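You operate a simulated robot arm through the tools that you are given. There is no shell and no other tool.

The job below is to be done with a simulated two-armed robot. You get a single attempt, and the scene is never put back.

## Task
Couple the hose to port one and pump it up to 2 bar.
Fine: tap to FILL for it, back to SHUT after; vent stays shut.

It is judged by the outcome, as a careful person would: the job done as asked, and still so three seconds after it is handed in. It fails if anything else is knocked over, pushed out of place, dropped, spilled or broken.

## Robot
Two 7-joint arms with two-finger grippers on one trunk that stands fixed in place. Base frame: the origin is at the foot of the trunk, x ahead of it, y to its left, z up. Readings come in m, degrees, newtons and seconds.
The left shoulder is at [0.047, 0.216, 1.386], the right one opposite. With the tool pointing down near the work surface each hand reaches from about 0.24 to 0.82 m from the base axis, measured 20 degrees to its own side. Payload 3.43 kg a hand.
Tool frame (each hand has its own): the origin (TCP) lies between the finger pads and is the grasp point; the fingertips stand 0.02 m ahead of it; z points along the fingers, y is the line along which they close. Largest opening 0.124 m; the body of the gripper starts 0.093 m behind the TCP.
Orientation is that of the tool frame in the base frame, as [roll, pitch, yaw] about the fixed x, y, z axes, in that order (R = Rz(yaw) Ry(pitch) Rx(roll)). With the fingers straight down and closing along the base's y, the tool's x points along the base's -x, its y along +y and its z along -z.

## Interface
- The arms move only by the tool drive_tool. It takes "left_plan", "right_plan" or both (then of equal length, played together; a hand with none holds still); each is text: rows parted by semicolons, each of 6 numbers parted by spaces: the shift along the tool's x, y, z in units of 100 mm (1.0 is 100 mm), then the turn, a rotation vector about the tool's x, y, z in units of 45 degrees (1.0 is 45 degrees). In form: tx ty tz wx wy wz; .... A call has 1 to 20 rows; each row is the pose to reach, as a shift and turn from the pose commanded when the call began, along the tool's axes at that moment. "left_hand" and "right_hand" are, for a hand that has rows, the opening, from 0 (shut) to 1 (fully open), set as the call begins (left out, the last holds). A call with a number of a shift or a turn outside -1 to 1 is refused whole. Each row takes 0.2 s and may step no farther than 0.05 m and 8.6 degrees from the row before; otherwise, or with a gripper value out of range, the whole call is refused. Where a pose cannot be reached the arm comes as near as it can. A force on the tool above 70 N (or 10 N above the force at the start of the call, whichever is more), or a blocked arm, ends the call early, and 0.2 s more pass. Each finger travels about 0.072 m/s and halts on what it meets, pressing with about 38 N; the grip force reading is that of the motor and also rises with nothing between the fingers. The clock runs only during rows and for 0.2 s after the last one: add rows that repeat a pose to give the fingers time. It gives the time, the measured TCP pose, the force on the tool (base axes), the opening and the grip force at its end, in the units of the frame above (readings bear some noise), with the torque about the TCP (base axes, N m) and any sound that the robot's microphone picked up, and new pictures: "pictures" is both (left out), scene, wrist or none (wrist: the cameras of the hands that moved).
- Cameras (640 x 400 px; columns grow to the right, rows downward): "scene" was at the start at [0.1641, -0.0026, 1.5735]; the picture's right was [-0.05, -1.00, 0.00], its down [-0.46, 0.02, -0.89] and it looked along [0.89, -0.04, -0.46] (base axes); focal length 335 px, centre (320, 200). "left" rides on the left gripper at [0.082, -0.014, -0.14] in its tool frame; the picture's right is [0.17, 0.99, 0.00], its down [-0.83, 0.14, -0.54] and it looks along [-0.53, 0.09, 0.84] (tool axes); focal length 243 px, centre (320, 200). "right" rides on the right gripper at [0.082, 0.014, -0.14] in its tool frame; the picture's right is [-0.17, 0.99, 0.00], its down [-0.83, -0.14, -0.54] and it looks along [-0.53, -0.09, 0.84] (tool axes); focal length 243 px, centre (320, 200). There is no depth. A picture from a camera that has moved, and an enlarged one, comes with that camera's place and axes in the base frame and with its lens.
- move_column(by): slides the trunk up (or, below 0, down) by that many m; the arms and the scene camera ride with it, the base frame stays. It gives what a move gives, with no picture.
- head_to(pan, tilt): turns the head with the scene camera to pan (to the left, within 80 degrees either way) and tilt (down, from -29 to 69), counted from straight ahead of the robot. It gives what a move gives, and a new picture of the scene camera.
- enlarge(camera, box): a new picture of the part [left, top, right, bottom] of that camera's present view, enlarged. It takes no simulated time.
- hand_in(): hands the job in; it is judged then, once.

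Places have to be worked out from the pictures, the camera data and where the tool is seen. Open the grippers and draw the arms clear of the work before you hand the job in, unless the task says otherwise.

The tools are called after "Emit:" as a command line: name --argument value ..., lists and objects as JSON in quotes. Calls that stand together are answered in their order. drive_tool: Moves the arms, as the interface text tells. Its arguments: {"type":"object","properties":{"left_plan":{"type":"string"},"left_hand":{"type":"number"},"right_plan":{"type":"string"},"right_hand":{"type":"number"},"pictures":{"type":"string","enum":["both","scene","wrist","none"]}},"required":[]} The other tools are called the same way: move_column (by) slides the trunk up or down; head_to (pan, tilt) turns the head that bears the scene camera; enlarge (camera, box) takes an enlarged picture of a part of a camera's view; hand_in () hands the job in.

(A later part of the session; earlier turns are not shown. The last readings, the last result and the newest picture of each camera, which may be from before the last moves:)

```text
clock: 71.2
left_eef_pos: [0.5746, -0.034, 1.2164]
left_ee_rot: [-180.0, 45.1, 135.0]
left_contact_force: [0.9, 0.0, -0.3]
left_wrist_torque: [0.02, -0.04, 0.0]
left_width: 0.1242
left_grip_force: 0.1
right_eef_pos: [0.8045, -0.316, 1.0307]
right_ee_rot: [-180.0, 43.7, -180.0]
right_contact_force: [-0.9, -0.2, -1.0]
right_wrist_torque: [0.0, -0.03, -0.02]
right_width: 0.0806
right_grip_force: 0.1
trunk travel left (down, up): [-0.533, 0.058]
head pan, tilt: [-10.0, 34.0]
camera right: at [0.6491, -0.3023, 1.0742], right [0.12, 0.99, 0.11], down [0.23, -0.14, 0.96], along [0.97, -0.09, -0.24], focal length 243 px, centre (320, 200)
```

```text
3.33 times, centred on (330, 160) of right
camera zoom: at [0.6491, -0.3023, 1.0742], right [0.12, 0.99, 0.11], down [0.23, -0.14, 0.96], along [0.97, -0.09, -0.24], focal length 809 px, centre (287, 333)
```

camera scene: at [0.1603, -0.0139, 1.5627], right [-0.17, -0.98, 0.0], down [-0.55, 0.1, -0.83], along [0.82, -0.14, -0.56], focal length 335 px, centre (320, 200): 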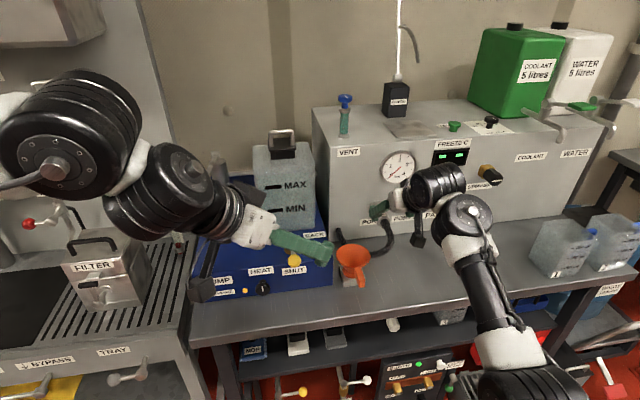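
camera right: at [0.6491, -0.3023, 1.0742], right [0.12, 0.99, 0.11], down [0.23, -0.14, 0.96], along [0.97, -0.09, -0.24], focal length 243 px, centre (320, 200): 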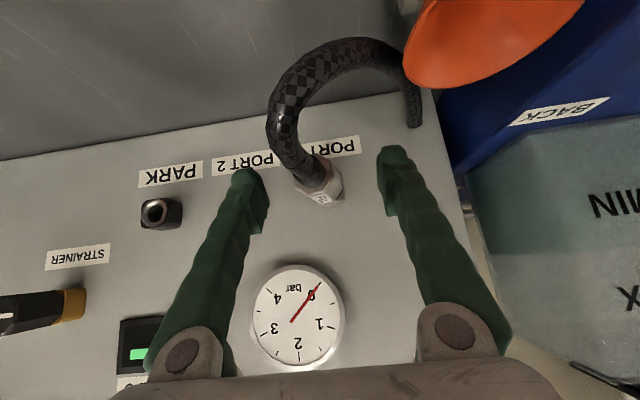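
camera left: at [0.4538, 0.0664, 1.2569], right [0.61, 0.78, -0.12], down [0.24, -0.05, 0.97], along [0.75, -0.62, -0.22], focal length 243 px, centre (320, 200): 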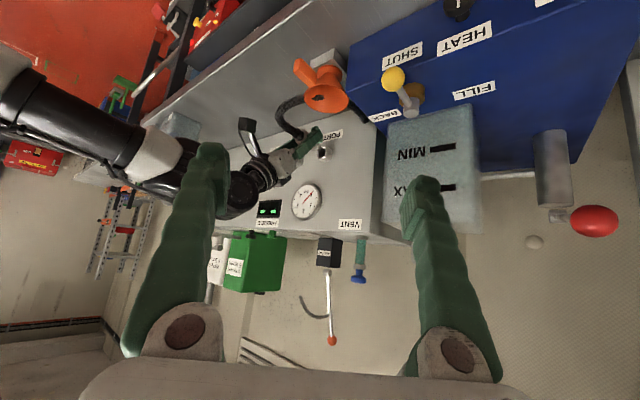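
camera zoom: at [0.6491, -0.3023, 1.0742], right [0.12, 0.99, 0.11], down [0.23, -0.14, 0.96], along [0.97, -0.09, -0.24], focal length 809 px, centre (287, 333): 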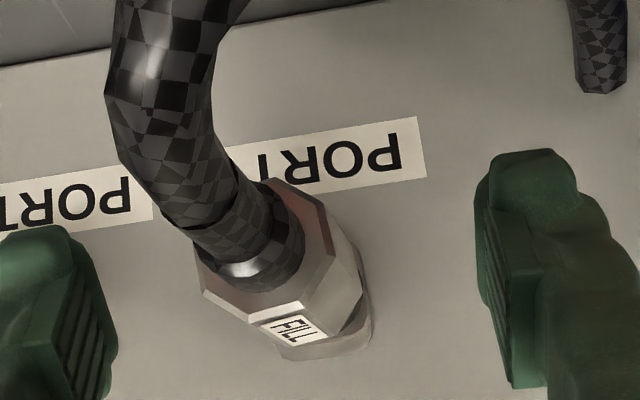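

The plug lies between the open fingers, skewed with its rear toward -y. I'll move in and close, letting the parallel pads square it up.

Emit:
drive_tool --right_plan "-0.06 -0.02 0.19 0 0 0; -0.12 -0.03 0.38 0 0 0; -0.19 -0.04 0.577 0 0 0; -0.19 -0.04 0.577 0 0 0" --pictures "none"

Emit:
drive_tool --right_plan "0 0 0 0 0 0; 0 0 0 0 0 0; 0 0 0 0 0 0; 0 0 0 0 0 0" --right_hand 0 --pictures "wrist"

Emit:
enlarge --camera "left" --box '[290, 120, 350, 170]'

Emit:
enlarge --camera "right" --box '[240, 130, 420, 250]'

```text
clock: 72.2
left_eef_pos: [0.5741, -0.0339, 1.215]
left_ee_rot: [180.0, 45.0, 135.0]
left_contact_force: [0.6, -0.9, 0.3]
left_wrist_torque: [0.02, 0.04, 0.0]
left_width: 0.1239
left_grip_force: 0.0
right_eef_pos: [0.8596, -0.3184, 1.0017]
right_ee_rot: [180.0, 43.5, 180.0]
right_contact_force: [-0.6, 0.0, 0.0]
right_wrist_torque: [0.02, -0.01, -0.02]
right_width: 0.0807
right_grip_force: 0.1
trunk travel left (down, up): [-0.533, 0.058]
head pan, tilt: [-10.0, 34.0]
```

```text
clock: 73.2
left_eef_pos: [0.5751, -0.035, 1.2146]
left_ee_rot: [-180.0, 45.0, 135.0]
left_contact_force: [0.3, 0.1, -0.3]
left_wrist_torque: [-0.03, -0.03, 0.02]
left_width: 0.1241
left_grip_force: 0.0
right_eef_pos: [0.8595, -0.3193, 1.0013]
right_ee_rot: [180.0, 43.7, 180.0]
right_contact_force: [2.5, -1.8, -0.2]
right_wrist_torque: [-0.02, -0.07, 0.27]
right_width: 0.0357
right_grip_force: 38.1
trunk travel left (down, up): [-0.533, 0.058]
head pan, tilt: [-10.0, 34.0]
camera right: at [0.7036, -0.3056, 1.0456], right [0.12, 0.99, 0.11], down [0.23, -0.14, 0.96], along [0.97, -0.09, -0.24], focal length 243 px, centre (320, 200)
```

right: 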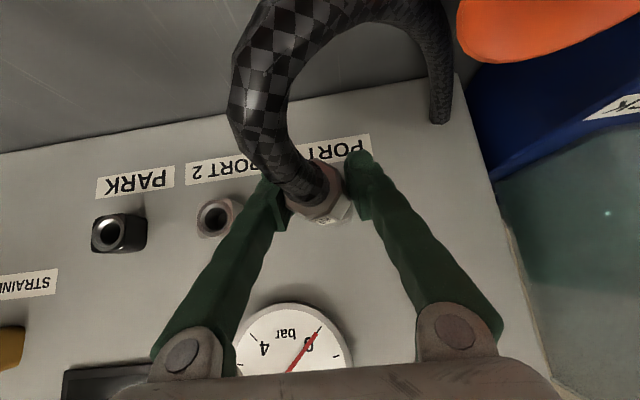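

```text
8.00 times, centred on (320, 145) of left
camera zoom: at [0.4542, 0.0666, 1.2567], right [0.61, 0.78, -0.12], down [0.24, -0.05, 0.97], along [0.75, -0.62, -0.22], focal length 1941 px, centre (320, 640)
```

zoom: 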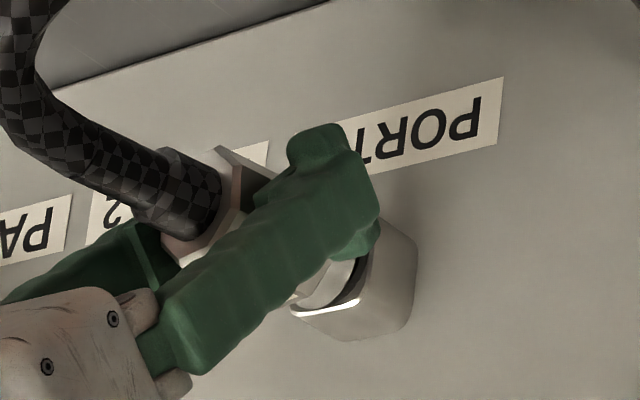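

```text
3.33 times, centred on (330, 190) of right
camera zoom: at [0.7036, -0.3056, 1.0456], right [0.12, 0.99, 0.11], down [0.23, -0.14, 0.96], along [0.97, -0.09, -0.24], focal length 809 px, centre (287, 233)
```

zoom: 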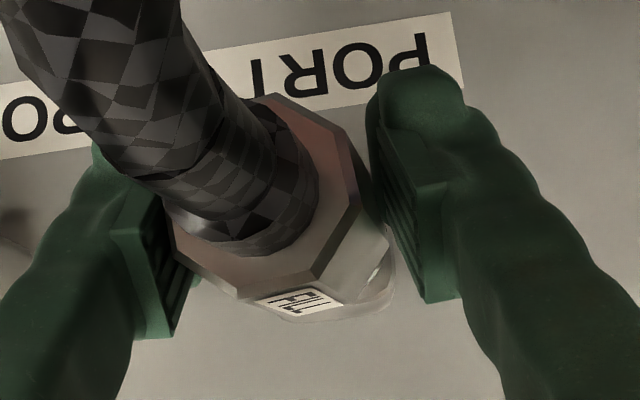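

Gripped. Now I'll shift to y = -0.3146, z = 0.999 and push in about 6 mm to seat it straight.

Emit:
drive_tool --right_plan "0.014 0.025 0.014 0 0 0; 0.014 0.047 0.014 0 0 0; -0.008 0.047 0.035 0 0 0; -0.029 0.047 0.055 0 0 0; -0.044 0.047 0.069 0 0 0; -0.044 0.047 0.069 0 0 0" --pictures "none"

Emit:
enlarge --camera "left" --box '[290, 120, 350, 170]'

Emit:
enlarge --camera "right" --box '[240, 130, 420, 250]'

```text
clock: 74.6
left_eef_pos: [0.5712, -0.0345, 1.2164]
left_ee_rot: [179.8, 45.0, 134.9]
left_contact_force: [-0.7, 0.0, 0.4]
left_wrist_torque: [-0.01, 0.0, -0.01]
left_width: 0.124
left_grip_force: 0.0
right_eef_pos: [0.8624, -0.3155, 1.0014]
right_ee_rot: [180.0, 43.4, -180.0]
right_contact_force: [-28.8, -7.5, 3.4]
right_wrist_torque: [-0.07, -0.23, -0.06]
right_width: 0.0349
right_grip_force: 38.2
trunk travel left (down, up): [-0.533, 0.058]
head pan, tilt: [-10.0, 34.0]
```

```text
8.00 times, centred on (320, 145) of left
camera zoom: at [0.4498, 0.0659, 1.2582], right [0.61, 0.78, -0.11], down [0.24, -0.05, 0.97], along [0.75, -0.62, -0.22], focal length 1941 px, centre (320, 640)
```

zoom: 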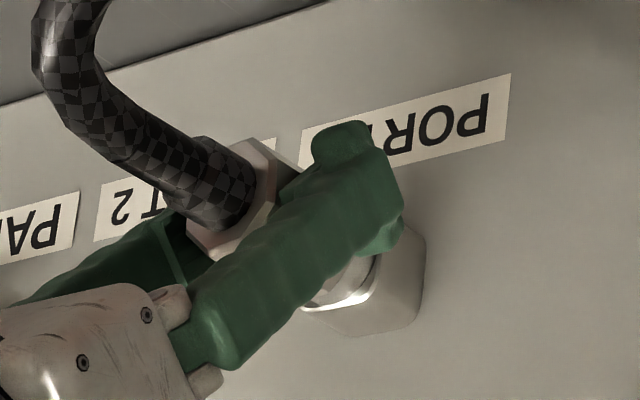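

```text
3.33 times, centred on (330, 190) of right
camera zoom: at [0.7071, -0.3022, 1.0447], right [0.12, 0.99, 0.11], down [0.23, -0.14, 0.96], along [0.97, -0.09, -0.24], focal length 809 px, centre (287, 233)
```

zoom: 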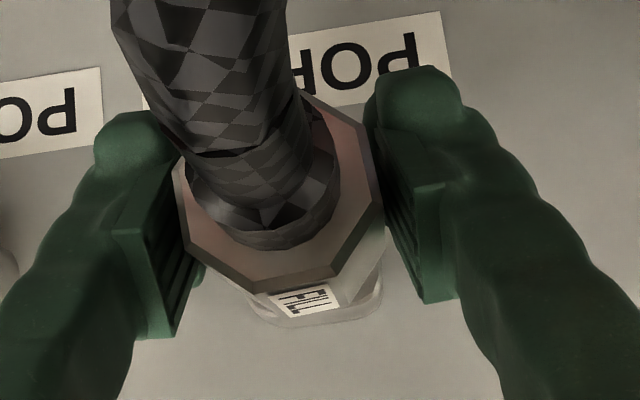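

Re-seated and straight at 29 N. I'll unload 3.5 mm of command so the force is near zero before opening.

Emit:
drive_tool --right_plan "0.0127 -0.005 -0.012 0 0 0; 0.0254 -0.01 -0.0241 0 0 0; 0.0254 -0.01 -0.0241 0 0 0" --pictures "none"

```text
clock: 75.4
left_eef_pos: [0.5746, -0.0358, 1.2152]
left_ee_rot: [-179.9, 45.1, 135.1]
left_contact_force: [0.7, -0.4, 0.3]
left_wrist_torque: [0.03, 0.0, 0.01]
left_width: 0.1241
left_grip_force: 0.1
right_eef_pos: [0.863, -0.3131, 1.0005]
right_ee_rot: [-180.0, 43.7, -179.9]
right_contact_force: [-7.7, -2.7, -2.5]
right_wrist_torque: [-0.04, -0.1, -0.04]
right_width: 0.035
right_grip_force: 38.2
trunk travel left (down, up): [-0.533, 0.058]
head pan, tilt: [-10.0, 34.0]
```

Only 8 N remains. Now I open in place with no motion and check the plug.

Emit:
drive_tool --right_plan "0 0 0 0 0 0; 0 0 0 0 0 0; 0 0 0 0 0 0; 0 0 0 0 0 0; 0 0 0 0 0 0" --right_hand 0.62 --pictures "none"

Emit:
enlarge --camera "left" --box '[290, 120, 350, 170]'

Emit:
enlarge --camera "right" --box '[240, 130, 420, 250]'

```text
clock: 76.6
left_eef_pos: [0.575, -0.0352, 1.2152]
left_ee_rot: [-180.0, 45.0, 135.0]
left_contact_force: [-0.2, -0.4, 0.7]
left_wrist_torque: [0.0, -0.01, -0.02]
left_width: 0.124
left_grip_force: 0.1
right_eef_pos: [0.8636, -0.3169, 1.0015]
right_ee_rot: [-180.0, 43.6, 179.9]
right_contact_force: [0.5, 0.4, 0.3]
right_wrist_torque: [0.05, 0.0, 0.01]
right_width: 0.0768
right_grip_force: 0.2
trunk travel left (down, up): [-0.533, 0.058]
head pan, tilt: [-10.0, 34.0]
```

```text
8.00 times, centred on (320, 145) of left
camera zoom: at [0.4539, 0.0667, 1.2568], right [0.61, 0.78, -0.12], down [0.24, -0.05, 0.97], along [0.75, -0.62, -0.22], focal length 1941 px, centre (320, 640)
```

zoom: 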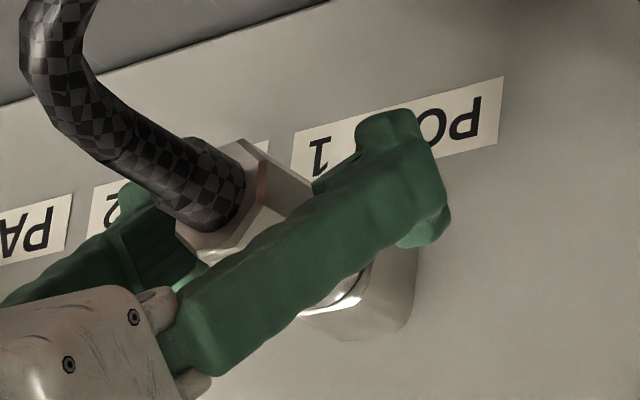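

```text
3.33 times, centred on (330, 190) of right
camera zoom: at [0.7075, -0.3027, 1.0441], right [0.12, 0.99, 0.11], down [0.23, -0.14, 0.96], along [0.97, -0.09, -0.24], focal length 809 px, centre (287, 233)
```

zoom: 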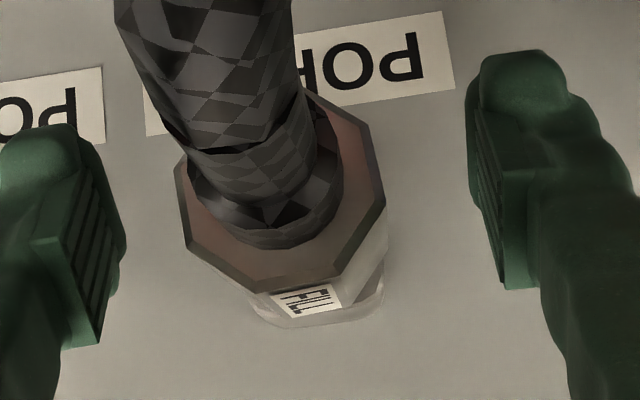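

Released cleanly and the plug stays put. I'll retreat slowly straight back along the tool axis, watching that nothing drags it.

Emit:
drive_tool --right_plan "0 0 -0.2 0 0 0; 0 0 -0.4 0 0 0; 0 0 -0.6 0 0 0; 0 0 -0.8 0 0 0; 0 0 -1 0 0 0; 0 0 -1 0 0 0" --pictures "none"

Emit:
enlarge --camera "left" --box '[290, 120, 350, 170]'

Emit:
enlarge --camera "right" --box '[240, 80, 420, 200]'

```text
clock: 78.0
left_eef_pos: [0.5756, -0.0331, 1.2149]
left_ee_rot: [180.0, 45.0, 134.9]
left_contact_force: [-0.3, 0.3, 0.6]
left_wrist_torque: [-0.04, 0.04, 0.02]
left_width: 0.124
left_grip_force: 0.1
right_eef_pos: [0.7945, -0.318, 1.0712]
right_ee_rot: [-179.9, 43.4, 179.9]
right_contact_force: [-0.1, 0.2, -0.5]
right_wrist_torque: [0.01, -0.05, 0.02]
right_width: 0.0766
right_grip_force: 0.1
trunk travel left (down, up): [-0.533, 0.058]
head pan, tilt: [-10.0, 34.0]
```

```text
8.00 times, centred on (320, 145) of left
camera zoom: at [0.4542, 0.0667, 1.2567], right [0.61, 0.78, -0.12], down [0.24, -0.05, 0.97], along [0.75, -0.62, -0.22], focal length 1941 px, centre (320, 640)
```

zoom: 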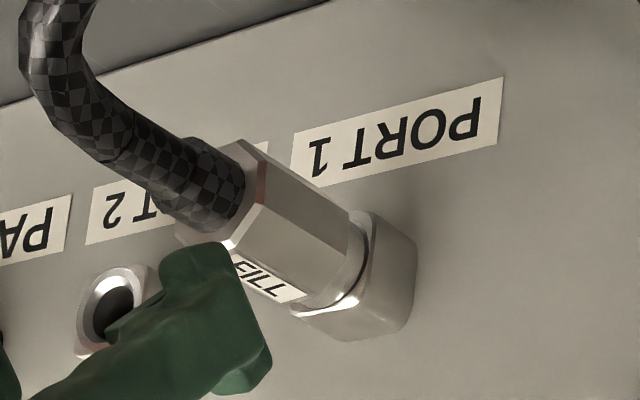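

```text
3.33 times, centred on (330, 140) of right
camera zoom: at [0.6388, -0.3045, 1.1159], right [0.12, 0.99, 0.11], down [0.23, -0.14, 0.96], along [0.97, -0.09, -0.24], focal length 809 px, centre (287, 400)
```

zoom: 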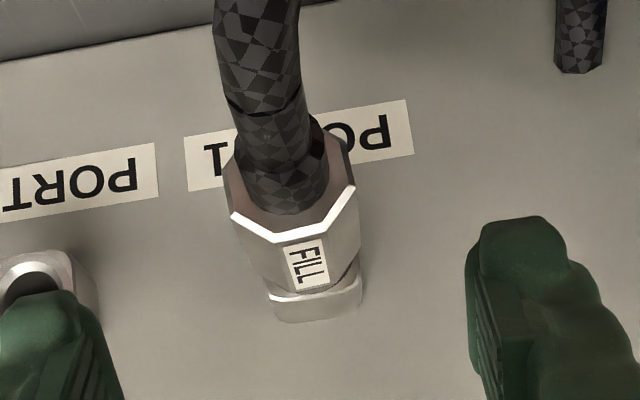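

The plug is seated straight in port 1 with its collar at the nut. Next is the tap, so I'll zoom in on it from both cameras to fix its position.

Emit:
enlarge --camera "left" --box '[340, 20, 520, 140]'

Emit:
head_to --pan 3 --tilt 34

```text
3.33 times, centred on (430, 80) of left
camera zoom: at [0.4542, 0.0667, 1.2567], right [0.61, 0.78, -0.12], down [0.24, -0.05, 0.97], along [0.75, -0.62, -0.22], focal length 809 px, centre (-47, 600)
```

zoom: 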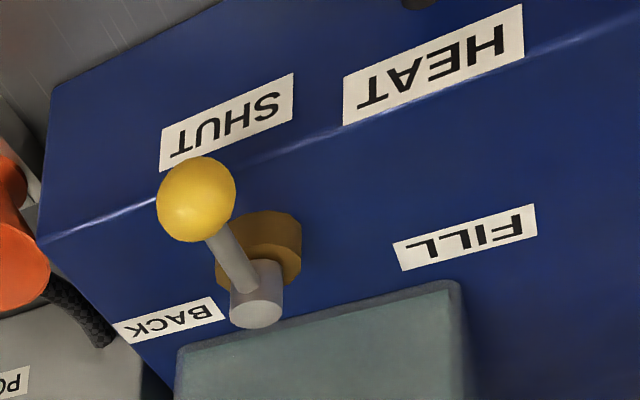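

```text
clock: 78.8
left_eef_pos: [0.5749, -0.0345, 1.2148]
left_ee_rot: [179.9, 45.0, 135.0]
left_contact_force: [-0.3, 0.3, 0.0]
left_wrist_torque: [-0.01, 0.01, 0.01]
left_width: 0.1241
left_grip_force: 0.0
right_eef_pos: [0.7948, -0.317, 1.0713]
right_ee_rot: [-180.0, 43.5, 180.0]
right_contact_force: [0.0, -0.3, -0.4]
right_wrist_torque: [-0.01, 0.02, 0.0]
right_width: 0.0766
right_grip_force: 0.0
trunk travel left (down, up): [-0.533, 0.058]
head pan, tilt: [3.0, 34.0]
camera scene: at [0.1612, 0.0061, 1.5628], right [0.05, -1.0, 0.0], down [-0.56, -0.03, -0.83], along [0.83, 0.04, -0.56], focal length 335 px, centre (320, 200)
```

scene: 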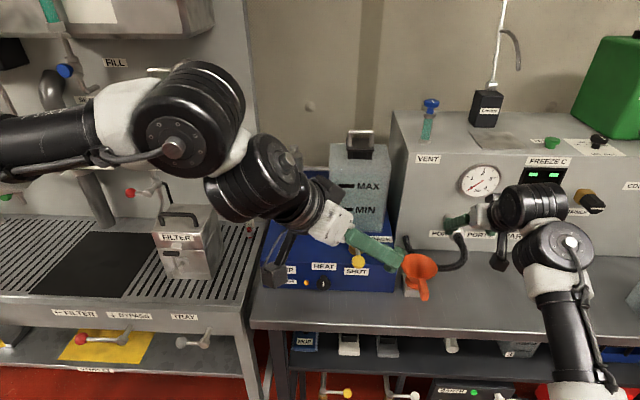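

The tap ball is at about [0.7225, -0.0525, 1.0155], the stem at [0.796, -0.052, 1.027] and the pump top at z ≈ 0.985, so the lever is 73 mm long and FILL is a quarter turn clockwise (toward +y). First I'll clear the right hand up and away from the hose and gauge.

Emit:
drive_tool --right_plan "0 0 -0.33 0 0 0; 0 0 -0.67 0 0 0; 0 0 -1 0 0 0; 0 -0.33 -1 0 0 0; 0 -0.67 -1 0 0 0; 0 -1 -1 0 0 0" --pictures "none"

Emit:
drive_tool --right_plan "0 0 -0.33 0 0 0; 0 0 -0.67 0 0 0; 0 0 -1 0 0 0; 0 -0.33 -1 0 0 0; 0 -0.67 -1 0 0 0; 0 -1 -1 0 0 0" --pictures "scene"

Emit:
enlarge --camera "scene" --box '[400, 150, 560, 280]'

```text
clock: 80.2
left_eef_pos: [0.5753, -0.0342, 1.2153]
left_ee_rot: [180.0, 45.0, 135.1]
left_contact_force: [0.6, 0.4, 0.0]
left_wrist_torque: [0.06, 0.01, 0.0]
left_width: 0.1239
left_grip_force: 0.1
right_eef_pos: [0.7272, -0.4157, 1.1457]
right_ee_rot: [180.0, 43.6, 180.0]
right_contact_force: [-0.3, 0.3, -0.5]
right_wrist_torque: [0.01, -0.02, 0.0]
right_width: 0.0769
right_grip_force: 0.1
trunk travel left (down, up): [-0.533, 0.058]
head pan, tilt: [3.0, 34.0]
```

```text
clock: 81.6
left_eef_pos: [0.5759, -0.0353, 1.215]
left_ee_rot: [180.0, 45.0, 135.0]
left_contact_force: [0.4, -0.6, 0.1]
left_wrist_torque: [0.01, -0.01, 0.01]
left_width: 0.1242
left_grip_force: 0.0
right_eef_pos: [0.6571, -0.5161, 1.2162]
right_ee_rot: [-180.0, 43.4, 180.0]
right_contact_force: [0.8, 0.5, -0.2]
right_wrist_torque: [-0.01, 0.0, 0.02]
right_width: 0.0769
right_grip_force: 0.0
trunk travel left (down, up): [-0.533, 0.058]
head pan, tilt: [3.0, 34.0]
camera scene: at [0.1611, 0.0055, 1.5628], right [0.05, -1.0, 0.0], down [-0.56, -0.03, -0.83], along [0.83, 0.04, -0.56], focal length 335 px, centre (320, 200)
```

scene: 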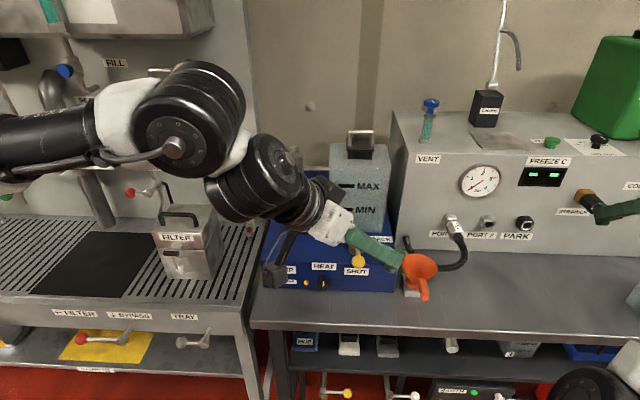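

```text
3.08 times, centred on (480, 215) of scene
camera zoom: at [0.1611, 0.0055, 1.5628], right [0.05, -1.0, 0.0], down [-0.56, -0.03, -0.83], along [0.83, 0.04, -0.56], focal length 1030 px, centre (-172, 154)
```

zoom: 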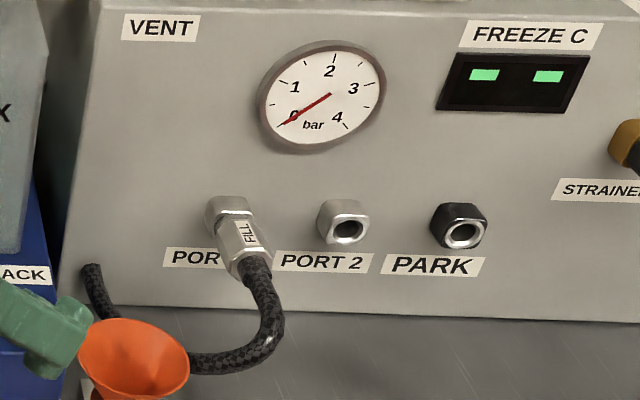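

The hose sits well in port 1 and the gauge is in clear view at 0. Now I bring the left hand toward the tap ball: yaw to -20° and descend part way.

Emit:
drive_tool --left_plan "0.09 0.11 0.22 -0.098 0 -0.098; 0.19 0.21 0.45 -0.196 0 -0.196; 0.28 0.32 0.67 -0.295 0 -0.295; 0.379 0.428 0.896 -0.393 0 -0.393; 0.379 0.428 0.896 -0.393 0 -0.393" --left_hand 0.5 --pictures "both"

Emit:
enlarge --camera "left" --box '[240, 60, 420, 180]'

Emit:
enlarge --camera "scene" --box '[300, 190, 420, 290]'

```text
clock: 82.8
left_eef_pos: [0.6328, -0.029, 1.1238]
left_ee_rot: [-179.9, 45.1, 160.2]
left_contact_force: [0.5, 0.4, 0.5]
left_wrist_torque: [-0.02, 0.02, -0.02]
left_width: 0.0619
left_grip_force: 0.0
right_eef_pos: [0.656, -0.5165, 1.2163]
right_ee_rot: [-179.9, 43.6, -180.0]
right_contact_force: [0.1, 0.2, -0.5]
right_wrist_torque: [0.01, -0.04, -0.01]
right_width: 0.0769
right_grip_force: 0.1
trunk travel left (down, up): [-0.533, 0.058]
head pan, tilt: [3.0, 34.0]
camera scene: at [0.1606, 0.0067, 1.5629], right [0.05, -1.0, 0.0], down [-0.56, -0.03, -0.83], along [0.83, 0.04, -0.56], focal length 335 px, centre (320, 200)
camera left: at [0.4798, 0.0109, 1.1655], right [0.23, 0.97, -0.12], down [0.24, 0.06, 0.97], along [0.94, -0.25, -0.22], focal length 243 px, centre (320, 200)
```

scene: 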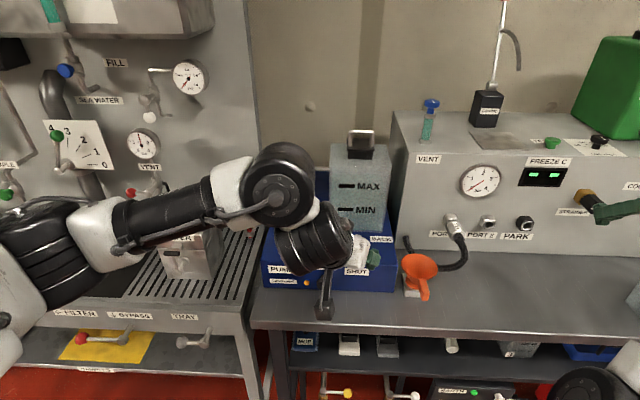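
left: 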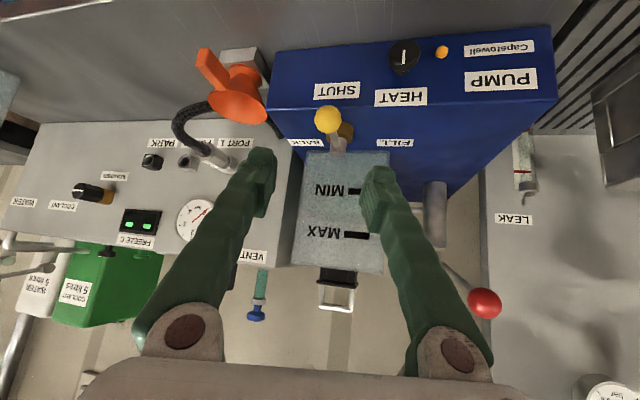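

```text
3.33 times, centred on (330, 120) of left
camera zoom: at [0.4798, 0.0109, 1.1655], right [0.23, 0.97, -0.12], down [0.24, 0.06, 0.97], along [0.94, -0.25, -0.22], focal length 809 px, centre (287, 467)
```

zoom: 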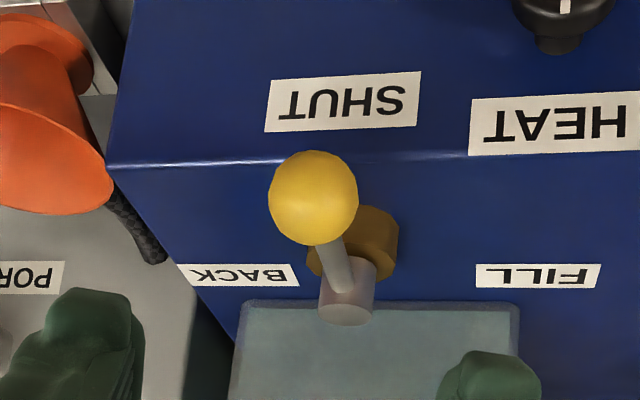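

```text
4.00 times, centred on (360, 240) of scene
camera zoom: at [0.1606, 0.0067, 1.5629], right [0.05, -1.0, 0.0], down [-0.56, -0.03, -0.83], along [0.83, 0.04, -0.56], focal length 1339 px, centre (160, 40)
```

zoom: 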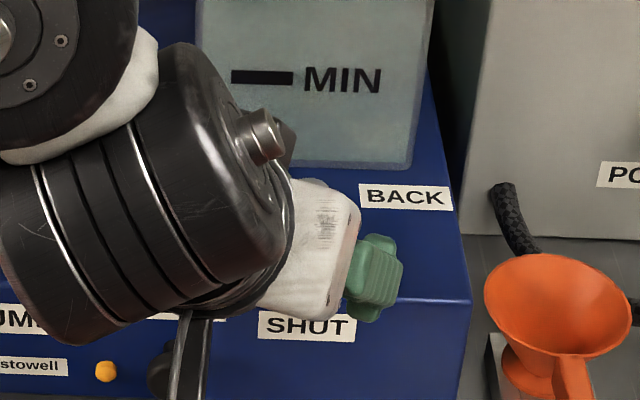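

The ball is confirmed at ≈[0.7225, -0.054, 1.014]. I'll approach along the tool axis, stopping about 6 cm short first.

Emit:
drive_tool --left_plan "0.02 0.02 0.3 0 0 0; 0.04 0.03 0.6 0 0 0; 0.05 0.04 0.8 0 0 0; 0.05 0.04 0.8 0 0 0" --pictures "wrist"

Emit:
enlarge --camera "left" --box '[220, 60, 420, 200]'

```text
clock: 83.8
left_eef_pos: [0.6832, -0.0436, 1.0632]
left_ee_rot: [180.0, 45.1, 159.9]
left_contact_force: [-0.3, 0.0, -0.5]
left_wrist_torque: [-0.02, 0.0, -0.01]
left_width: 0.0621
left_grip_force: 0.0
right_eef_pos: [0.6559, -0.5164, 1.2172]
right_ee_rot: [-180.0, 43.6, 180.0]
right_contact_force: [0.3, -0.8, 1.0]
right_wrist_torque: [0.0, 0.0, -0.03]
right_width: 0.077
right_grip_force: 0.1
trunk travel left (down, up): [-0.533, 0.058]
head pan, tilt: [3.0, 34.0]
camera left: at [0.5303, -0.0032, 1.1054], right [0.23, 0.97, -0.12], down [0.24, 0.06, 0.97], along [0.94, -0.25, -0.22], focal length 243 px, centre (320, 200)
```

left: 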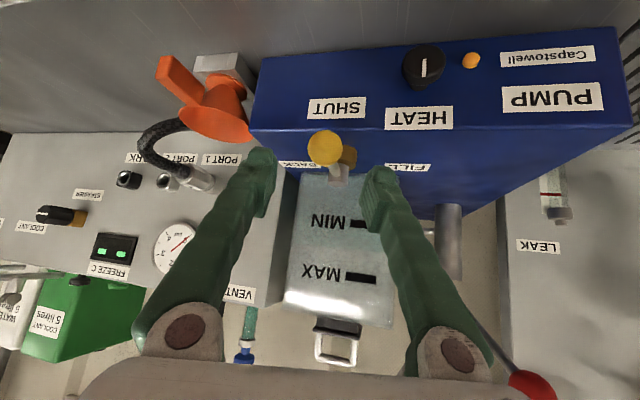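

```text
2.86 times, centred on (320, 130) of left
camera zoom: at [0.5303, -0.0032, 1.1054], right [0.23, 0.97, -0.12], down [0.24, 0.06, 0.97], along [0.94, -0.25, -0.22], focal length 693 px, centre (320, 400)
```

zoom: 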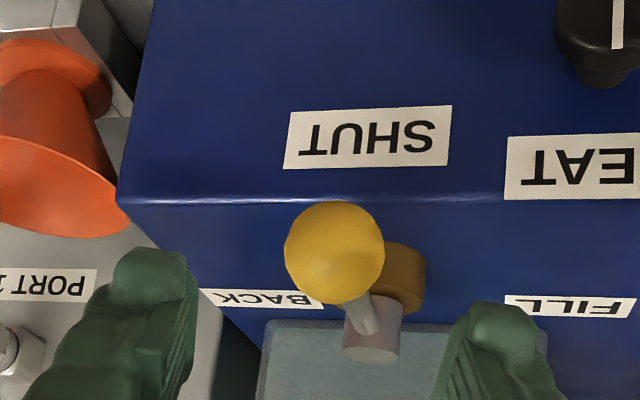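

Everything is consistent. I'll make the final 6 cm approach and then close on the ball.

Emit:
drive_tool --left_plan "0.015 0.02 0.3 0 0 0; 0.03 0.038 0.6 0 0 0; 0.03 0.038 0.6 0 0 0" --pictures "wrist"

Emit:
enlarge --camera "left" --box '[220, 90, 420, 230]'

```text
clock: 84.6
left_eef_pos: [0.7229, -0.0534, 1.0197]
left_ee_rot: [-179.9, 45.0, 160.1]
left_contact_force: [-0.8, 0.3, -0.7]
left_wrist_torque: [0.01, 0.01, -0.02]
left_width: 0.0623
left_grip_force: 0.0
right_eef_pos: [0.6557, -0.5148, 1.2177]
right_ee_rot: [-180.0, 43.6, 180.0]
right_contact_force: [0.0, 0.5, -0.2]
right_wrist_torque: [-0.01, -0.02, 0.01]
right_width: 0.0771
right_grip_force: 0.0
trunk travel left (down, up): [-0.533, 0.058]
head pan, tilt: [3.0, 34.0]
camera left: at [0.5693, -0.0131, 1.0616], right [0.23, 0.97, -0.12], down [0.24, 0.06, 0.97], along [0.94, -0.25, -0.22], focal length 243 px, centre (320, 200)
```

left: 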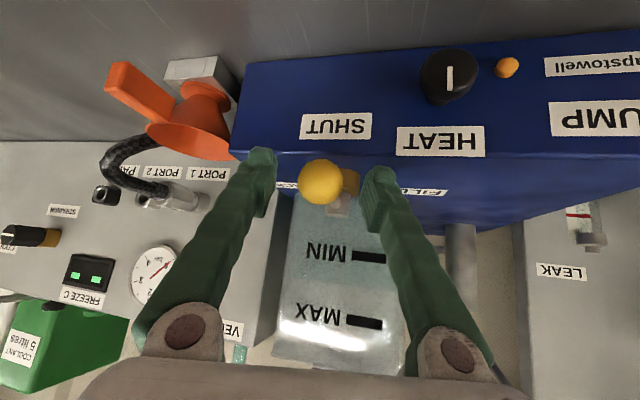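

```text
2.86 times, centred on (320, 160) of left
camera zoom: at [0.5693, -0.0131, 1.0616], right [0.23, 0.97, -0.12], down [0.24, 0.06, 0.97], along [0.94, -0.25, -0.22], focal length 693 px, centre (320, 314)
```

zoom: 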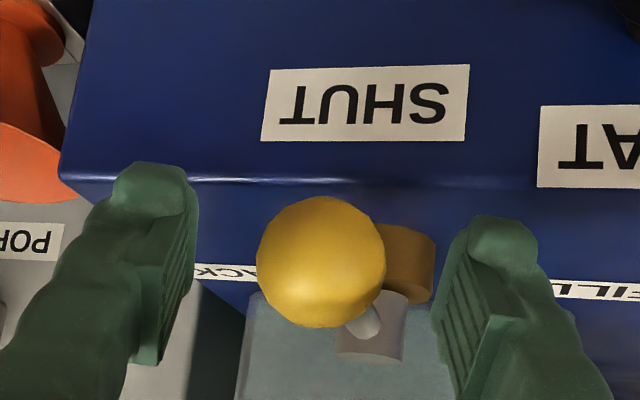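

The ball is centred between the fingers. I close on it.

Emit:
drive_tool --left_plan "0 0 0 0 0 0; 0 0 0 0 0 0; 0 0 0 0 0 0" --left_hand 0 --pictures "wrist"

Emit:
enlarge --camera "left" --box '[220, 90, 420, 230]'

```text
clock: 85.4
left_eef_pos: [0.7211, -0.0538, 1.0196]
left_ee_rot: [-180.0, 45.0, 160.0]
left_contact_force: [0.5, -1.5, -1.4]
left_wrist_torque: [-0.01, -0.08, -0.07]
left_width: 0.0295
left_grip_force: 45.0
right_eef_pos: [0.6576, -0.5174, 1.2159]
right_ee_rot: [180.0, 43.5, 180.0]
right_contact_force: [0.4, 0.3, -0.2]
right_wrist_torque: [-0.01, 0.02, 0.0]
right_width: 0.0768
right_grip_force: 0.0
trunk travel left (down, up): [-0.533, 0.058]
head pan, tilt: [3.0, 34.0]
camera left: at [0.5698, -0.0133, 1.0612], right [0.23, 0.97, -0.12], down [0.24, 0.06, 0.97], along [0.94, -0.25, -0.22], focal length 243 px, centre (320, 200)
```

left: 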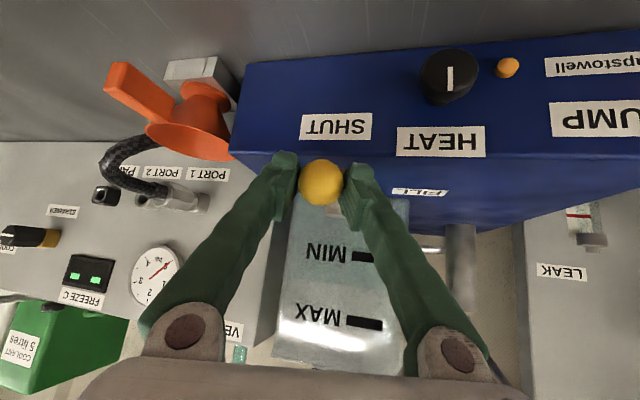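

```text
2.86 times, centred on (320, 160) of left
camera zoom: at [0.5698, -0.0133, 1.0612], right [0.23, 0.97, -0.12], down [0.24, 0.06, 0.97], along [0.94, -0.25, -0.22], focal length 693 px, centre (320, 314)
```

zoom: 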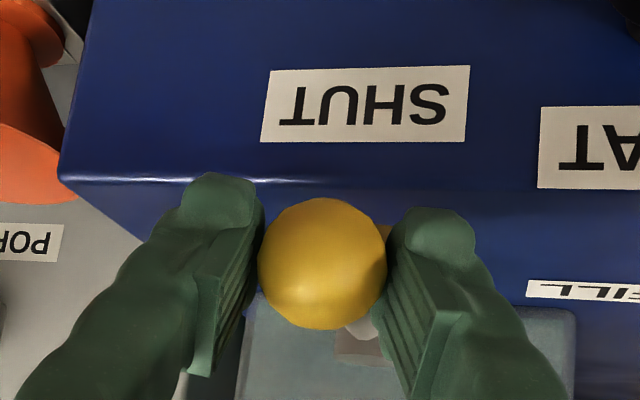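

The ball is held. I'll swing the lever along its arc toward FILL, first 45°, turning the hand with it.

Emit:
drive_tool --left_plan "0.022 0.111 -0.022 0.079 0 0.079; 0.031 0.226 -0.031 0.157 0 0.157; 0.028 0.341 -0.028 0.236 0 0.236; 0.012 0.454 -0.012 0.314 0 0.314; -0.017 0.562 0.017 0.393 0 0.393; -0.017 0.562 0.017 0.393 0 0.393" --pictures "both"

Emit:
enlarge --camera "left" --box '[220, 90, 420, 230]'

```text
clock: 86.8
left_eef_pos: [0.7468, -0.0031, 1.0171]
left_ee_rot: [180.0, 44.8, 135.1]
left_contact_force: [7.8, -15.2, -10.4]
left_wrist_torque: [-0.11, -0.3, -0.41]
left_width: 0.0276
left_grip_force: 45.4
right_eef_pos: [0.6583, -0.5182, 1.2151]
right_ee_rot: [179.9, 43.5, 179.8]
right_contact_force: [0.4, -0.2, 0.0]
right_wrist_torque: [0.01, -0.01, 0.01]
right_width: 0.077
right_grip_force: 0.1
trunk travel left (down, up): [-0.533, 0.058]
head pan, tilt: [3.0, 34.0]
camera scene: at [0.1637, 0.0037, 1.5624], right [0.05, -1.0, 0.0], down [-0.56, -0.03, -0.83], along [0.83, 0.04, -0.56], focal length 335 px, centre (320, 200)
camera left: at [0.6248, 0.0976, 1.0597], right [0.61, 0.78, -0.12], down [0.25, -0.05, 0.97], along [0.75, -0.62, -0.22], focal length 243 px, centre (320, 200)
```

scene: 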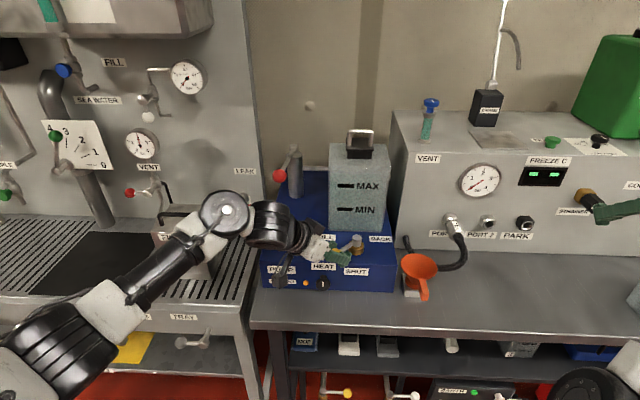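
left: 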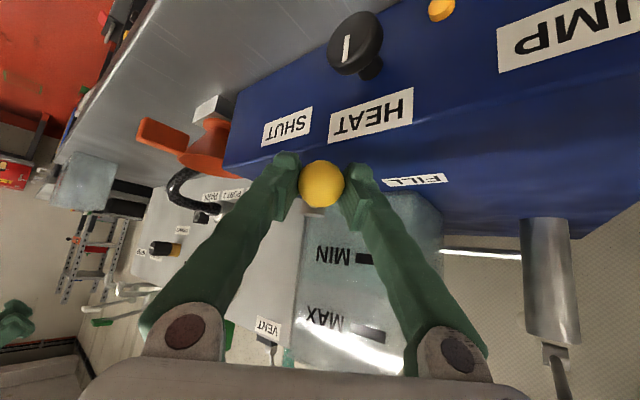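

```text
2.86 times, centred on (320, 160) of left
camera zoom: at [0.6248, 0.0976, 1.0597], right [0.61, 0.78, -0.12], down [0.25, -0.05, 0.97], along [0.75, -0.62, -0.22], focal length 693 px, centre (320, 314)
```

zoom: 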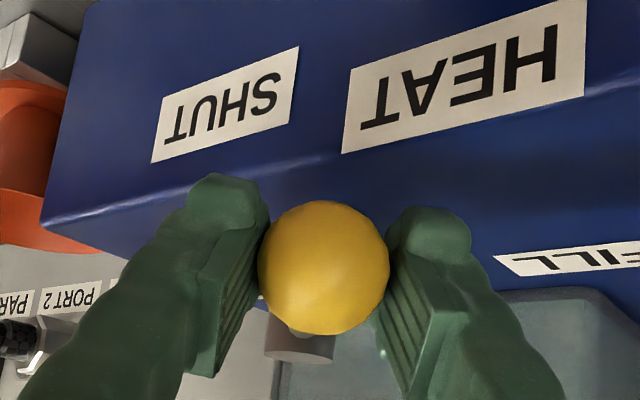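

The lever is at about 45° and follows freely (5 N tangential). The pull inward shows its radius is nearer 69 mm, so I'll use that for the second half of the arc to 90°.

Emit:
drive_tool --left_plan "0.001 0.084 0.02 0.079 0 0.079; -0.017 0.19 0.038 0.157 0 0.157; -0.046 0.29 0.068 0.236 0 0.236; -0.086 0.382 0.108 0.314 0 0.314; -0.136 0.4645 0.157 0.393 0 0.393; -0.136 0.4645 0.157 0.393 0 0.393" --pictures "both"

Emit:
enlarge --camera "left" --box '[220, 90, 420, 230]'

Emit:
enlarge --camera "scene" --box '[280, 190, 420, 290]'

```text
clock: 87.7
left_eef_pos: [0.7545, -0.0024, 1.0163]
left_ee_rot: [-178.4, 44.8, 117.7]
left_contact_force: [-30.5, -14.3, 10.1]
left_wrist_torque: [0.84, 0.72, 0.09]
left_width: 0.0244
left_grip_force: 45.4
right_eef_pos: [0.655, -0.5151, 1.2196]
right_ee_rot: [-179.8, 43.7, -180.0]
right_contact_force: [0.4, 0.2, 0.8]
right_wrist_torque: [-0.03, 0.1, -0.06]
right_width: 0.0768
right_grip_force: 0.0
trunk travel left (down, up): [-0.533, 0.058]
head pan, tilt: [3.0, 34.0]
stopped in row 4 (left hand): the force on the tool passed its limit at 74 N (the readings are from after the stop); the commanded pose is now the measured one
camera scene: at [0.1587, 0.0079, 1.5637], right [0.05, -1.0, 0.0], down [-0.56, -0.03, -0.83], along [0.83, 0.04, -0.56], focal length 335 px, centre (320, 200)
camera left: at [0.6718, 0.1323, 1.0576], right [0.83, 0.55, -0.14], down [0.23, -0.12, 0.97], along [0.51, -0.83, -0.22], focal length 243 px, centre (320, 200)
```

scene: 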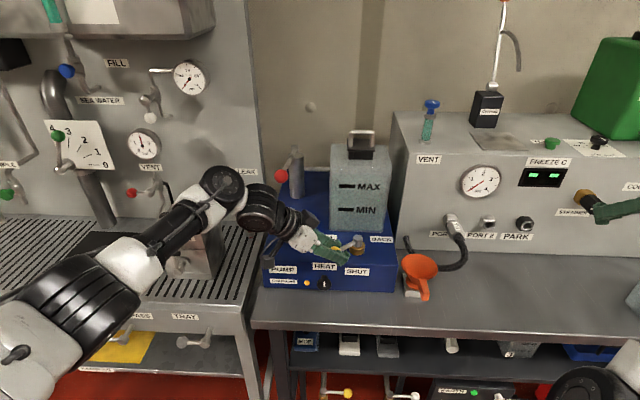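
left: 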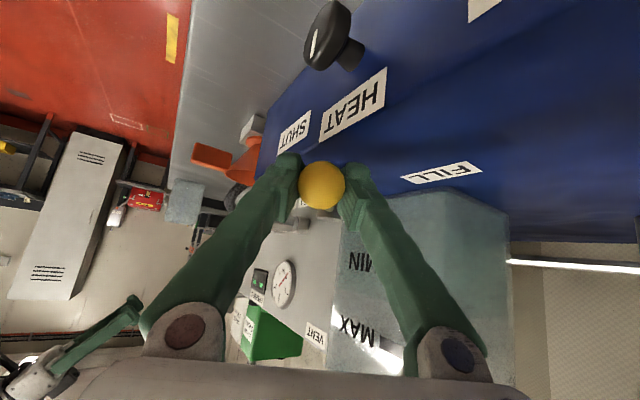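

```text
2.86 times, centred on (320, 160) of left
camera zoom: at [0.6718, 0.1323, 1.0576], right [0.83, 0.55, -0.14], down [0.23, -0.12, 0.97], along [0.51, -0.83, -0.22], focal length 693 px, centre (320, 314)
```

zoom: 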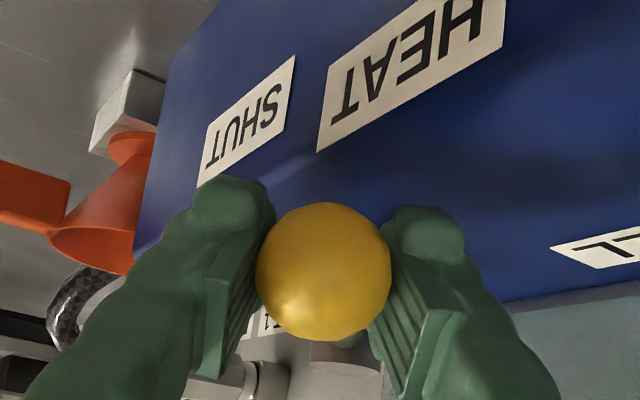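

```text
4.00 times, centred on (350, 240) of scene
camera zoom: at [0.1587, 0.0079, 1.5637], right [0.05, -1.0, 0.0], down [-0.56, -0.03, -0.83], along [0.83, 0.04, -0.56], focal length 1339 px, centre (200, 40)
```

zoom: 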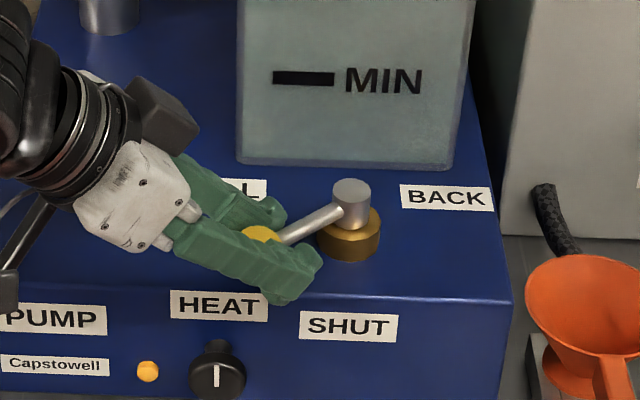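

The lever stopped at roughly 53° with a tangential reaction, so there is either an end stop there or something is touching. I'll zoom in before doing anything else.

Emit:
enlarge --camera "scene" --box '[335, 225, 385, 265]'

Emit:
enlarge --camera "scene" --box '[255, 150, 335, 280]'

Emit:
enlarge --camera "left" --box '[260, 140, 380, 240]'

```text
10.00 times, centred on (360, 245) of scene
camera zoom: at [0.1587, 0.0079, 1.5637], right [0.05, -1.0, 0.0], down [-0.56, -0.03, -0.83], along [0.83, 0.04, -0.56], focal length 3348 px, centre (-80, -250)
```

zoom: 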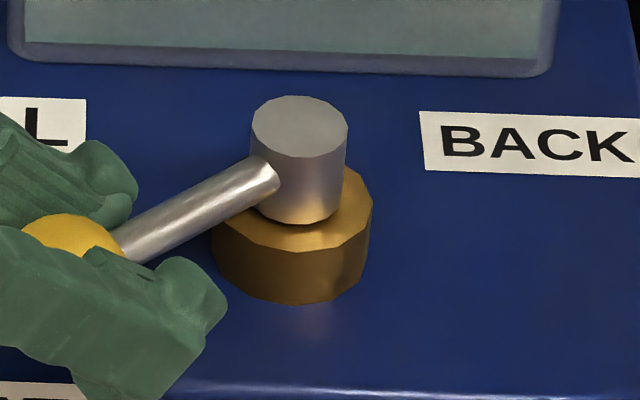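

```text
3.08 times, centred on (295, 215) of scene
camera zoom: at [0.1587, 0.0079, 1.5637], right [0.05, -1.0, 0.0], down [-0.56, -0.03, -0.83], along [0.83, 0.04, -0.56], focal length 1030 px, centre (397, 154)
```

zoom: 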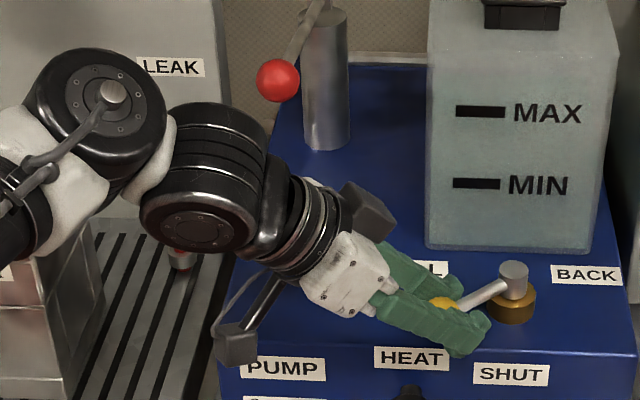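

```text
4.00 times, centred on (320, 190) of left
camera zoom: at [0.6718, 0.1323, 1.0576], right [0.83, 0.55, -0.14], down [0.23, -0.12, 0.97], along [0.51, -0.83, -0.22], focal length 970 px, centre (320, 240)
```

zoom: 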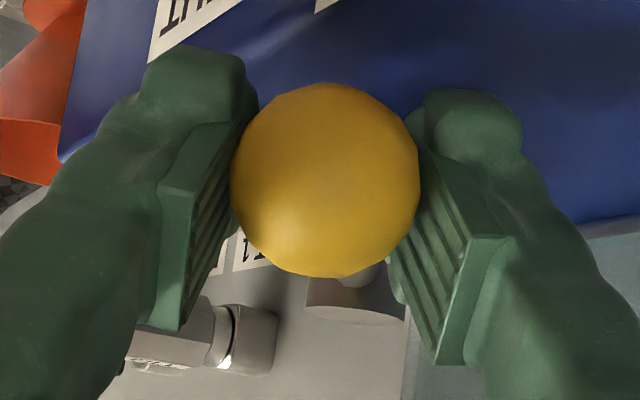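

The lever now points left at about 58° from SHUT. I'll open the fingers, withdraw a little, and see where it rests.

Emit:
drive_tool --left_plan "0 0 0 0 0 0; 0 0 0 0 0 0; 0 0 0 0 0 0; 0 0 -0.3 0 0 0; 0 0 -0.6 0 0 0; 0 0 -0.9 0 0 0; 0 0 -0.9 0 0 0" --left_hand 0.55 --pictures "both"

Emit:
enlarge --camera "scene" --box '[320, 215, 400, 275]'

Emit:
enlarge --camera "left" --box '[220, 60, 420, 200]'

```text
clock: 89.3
left_eef_pos: [0.7308, 0.0596, 1.0762]
left_ee_rot: [-178.6, 44.6, 118.5]
left_contact_force: [-0.4, 0.3, 0.5]
left_wrist_torque: [-0.01, 0.02, -0.01]
left_width: 0.0683
left_grip_force: 0.0
right_eef_pos: [0.6574, -0.5169, 1.2167]
right_ee_rot: [179.9, 43.6, -180.0]
right_contact_force: [-0.3, -0.1, -0.5]
right_wrist_torque: [0.01, 0.0, -0.01]
right_width: 0.0768
right_grip_force: 0.1
trunk travel left (down, up): [-0.533, 0.058]
head pan, tilt: [3.0, 34.0]
camera scene: at [0.1614, 0.0061, 1.5627], right [0.05, -1.0, 0.0], down [-0.56, -0.03, -0.83], along [0.83, 0.04, -0.56], focal length 335 px, centre (320, 200)
camera left: at [0.6474, 0.1922, 1.1194], right [0.82, 0.56, -0.13], down [0.24, -0.12, 0.96], along [0.52, -0.82, -0.23], focal length 243 px, centre (320, 200)
```

scene: 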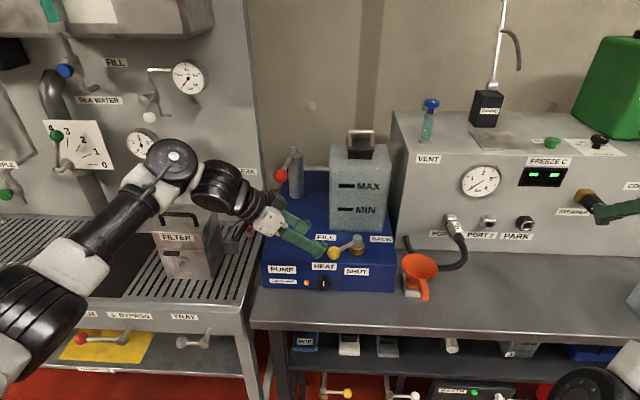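
left: 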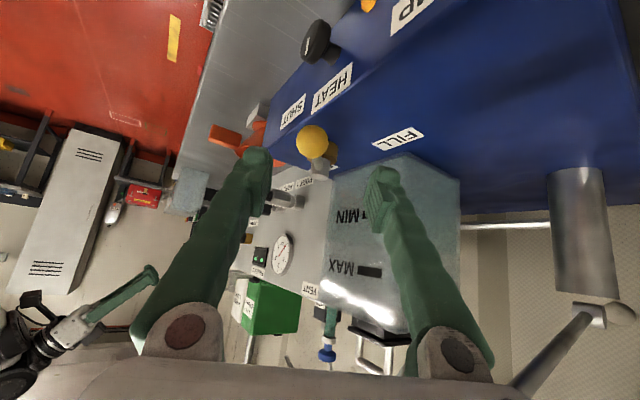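

```text
6.67 times, centred on (360, 245) of scene
camera zoom: at [0.1614, 0.0061, 1.5627], right [0.05, -1.0, 0.0], down [-0.56, -0.03, -0.83], along [0.83, 0.04, -0.56], focal length 2232 px, centre (53, -100)
```

zoom: 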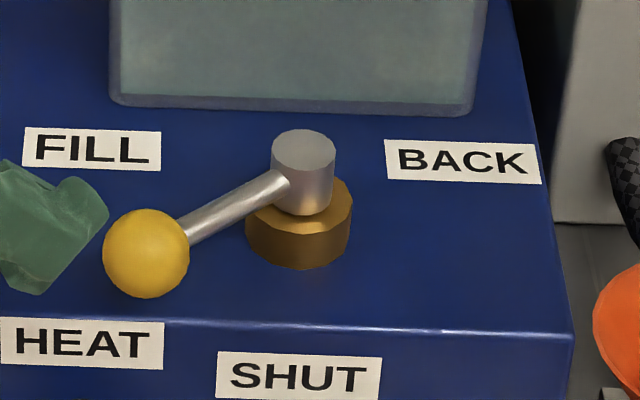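

```text
2.86 times, centred on (320, 130) of left
camera zoom: at [0.6474, 0.1922, 1.1194], right [0.82, 0.56, -0.13], down [0.24, -0.12, 0.96], along [0.52, -0.82, -0.23], focal length 693 px, centre (320, 400)
```

zoom: 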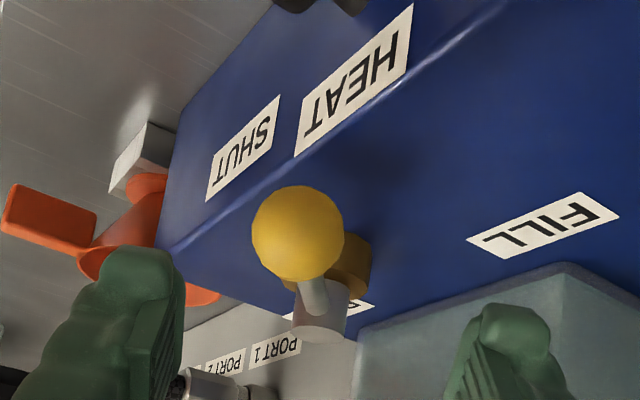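

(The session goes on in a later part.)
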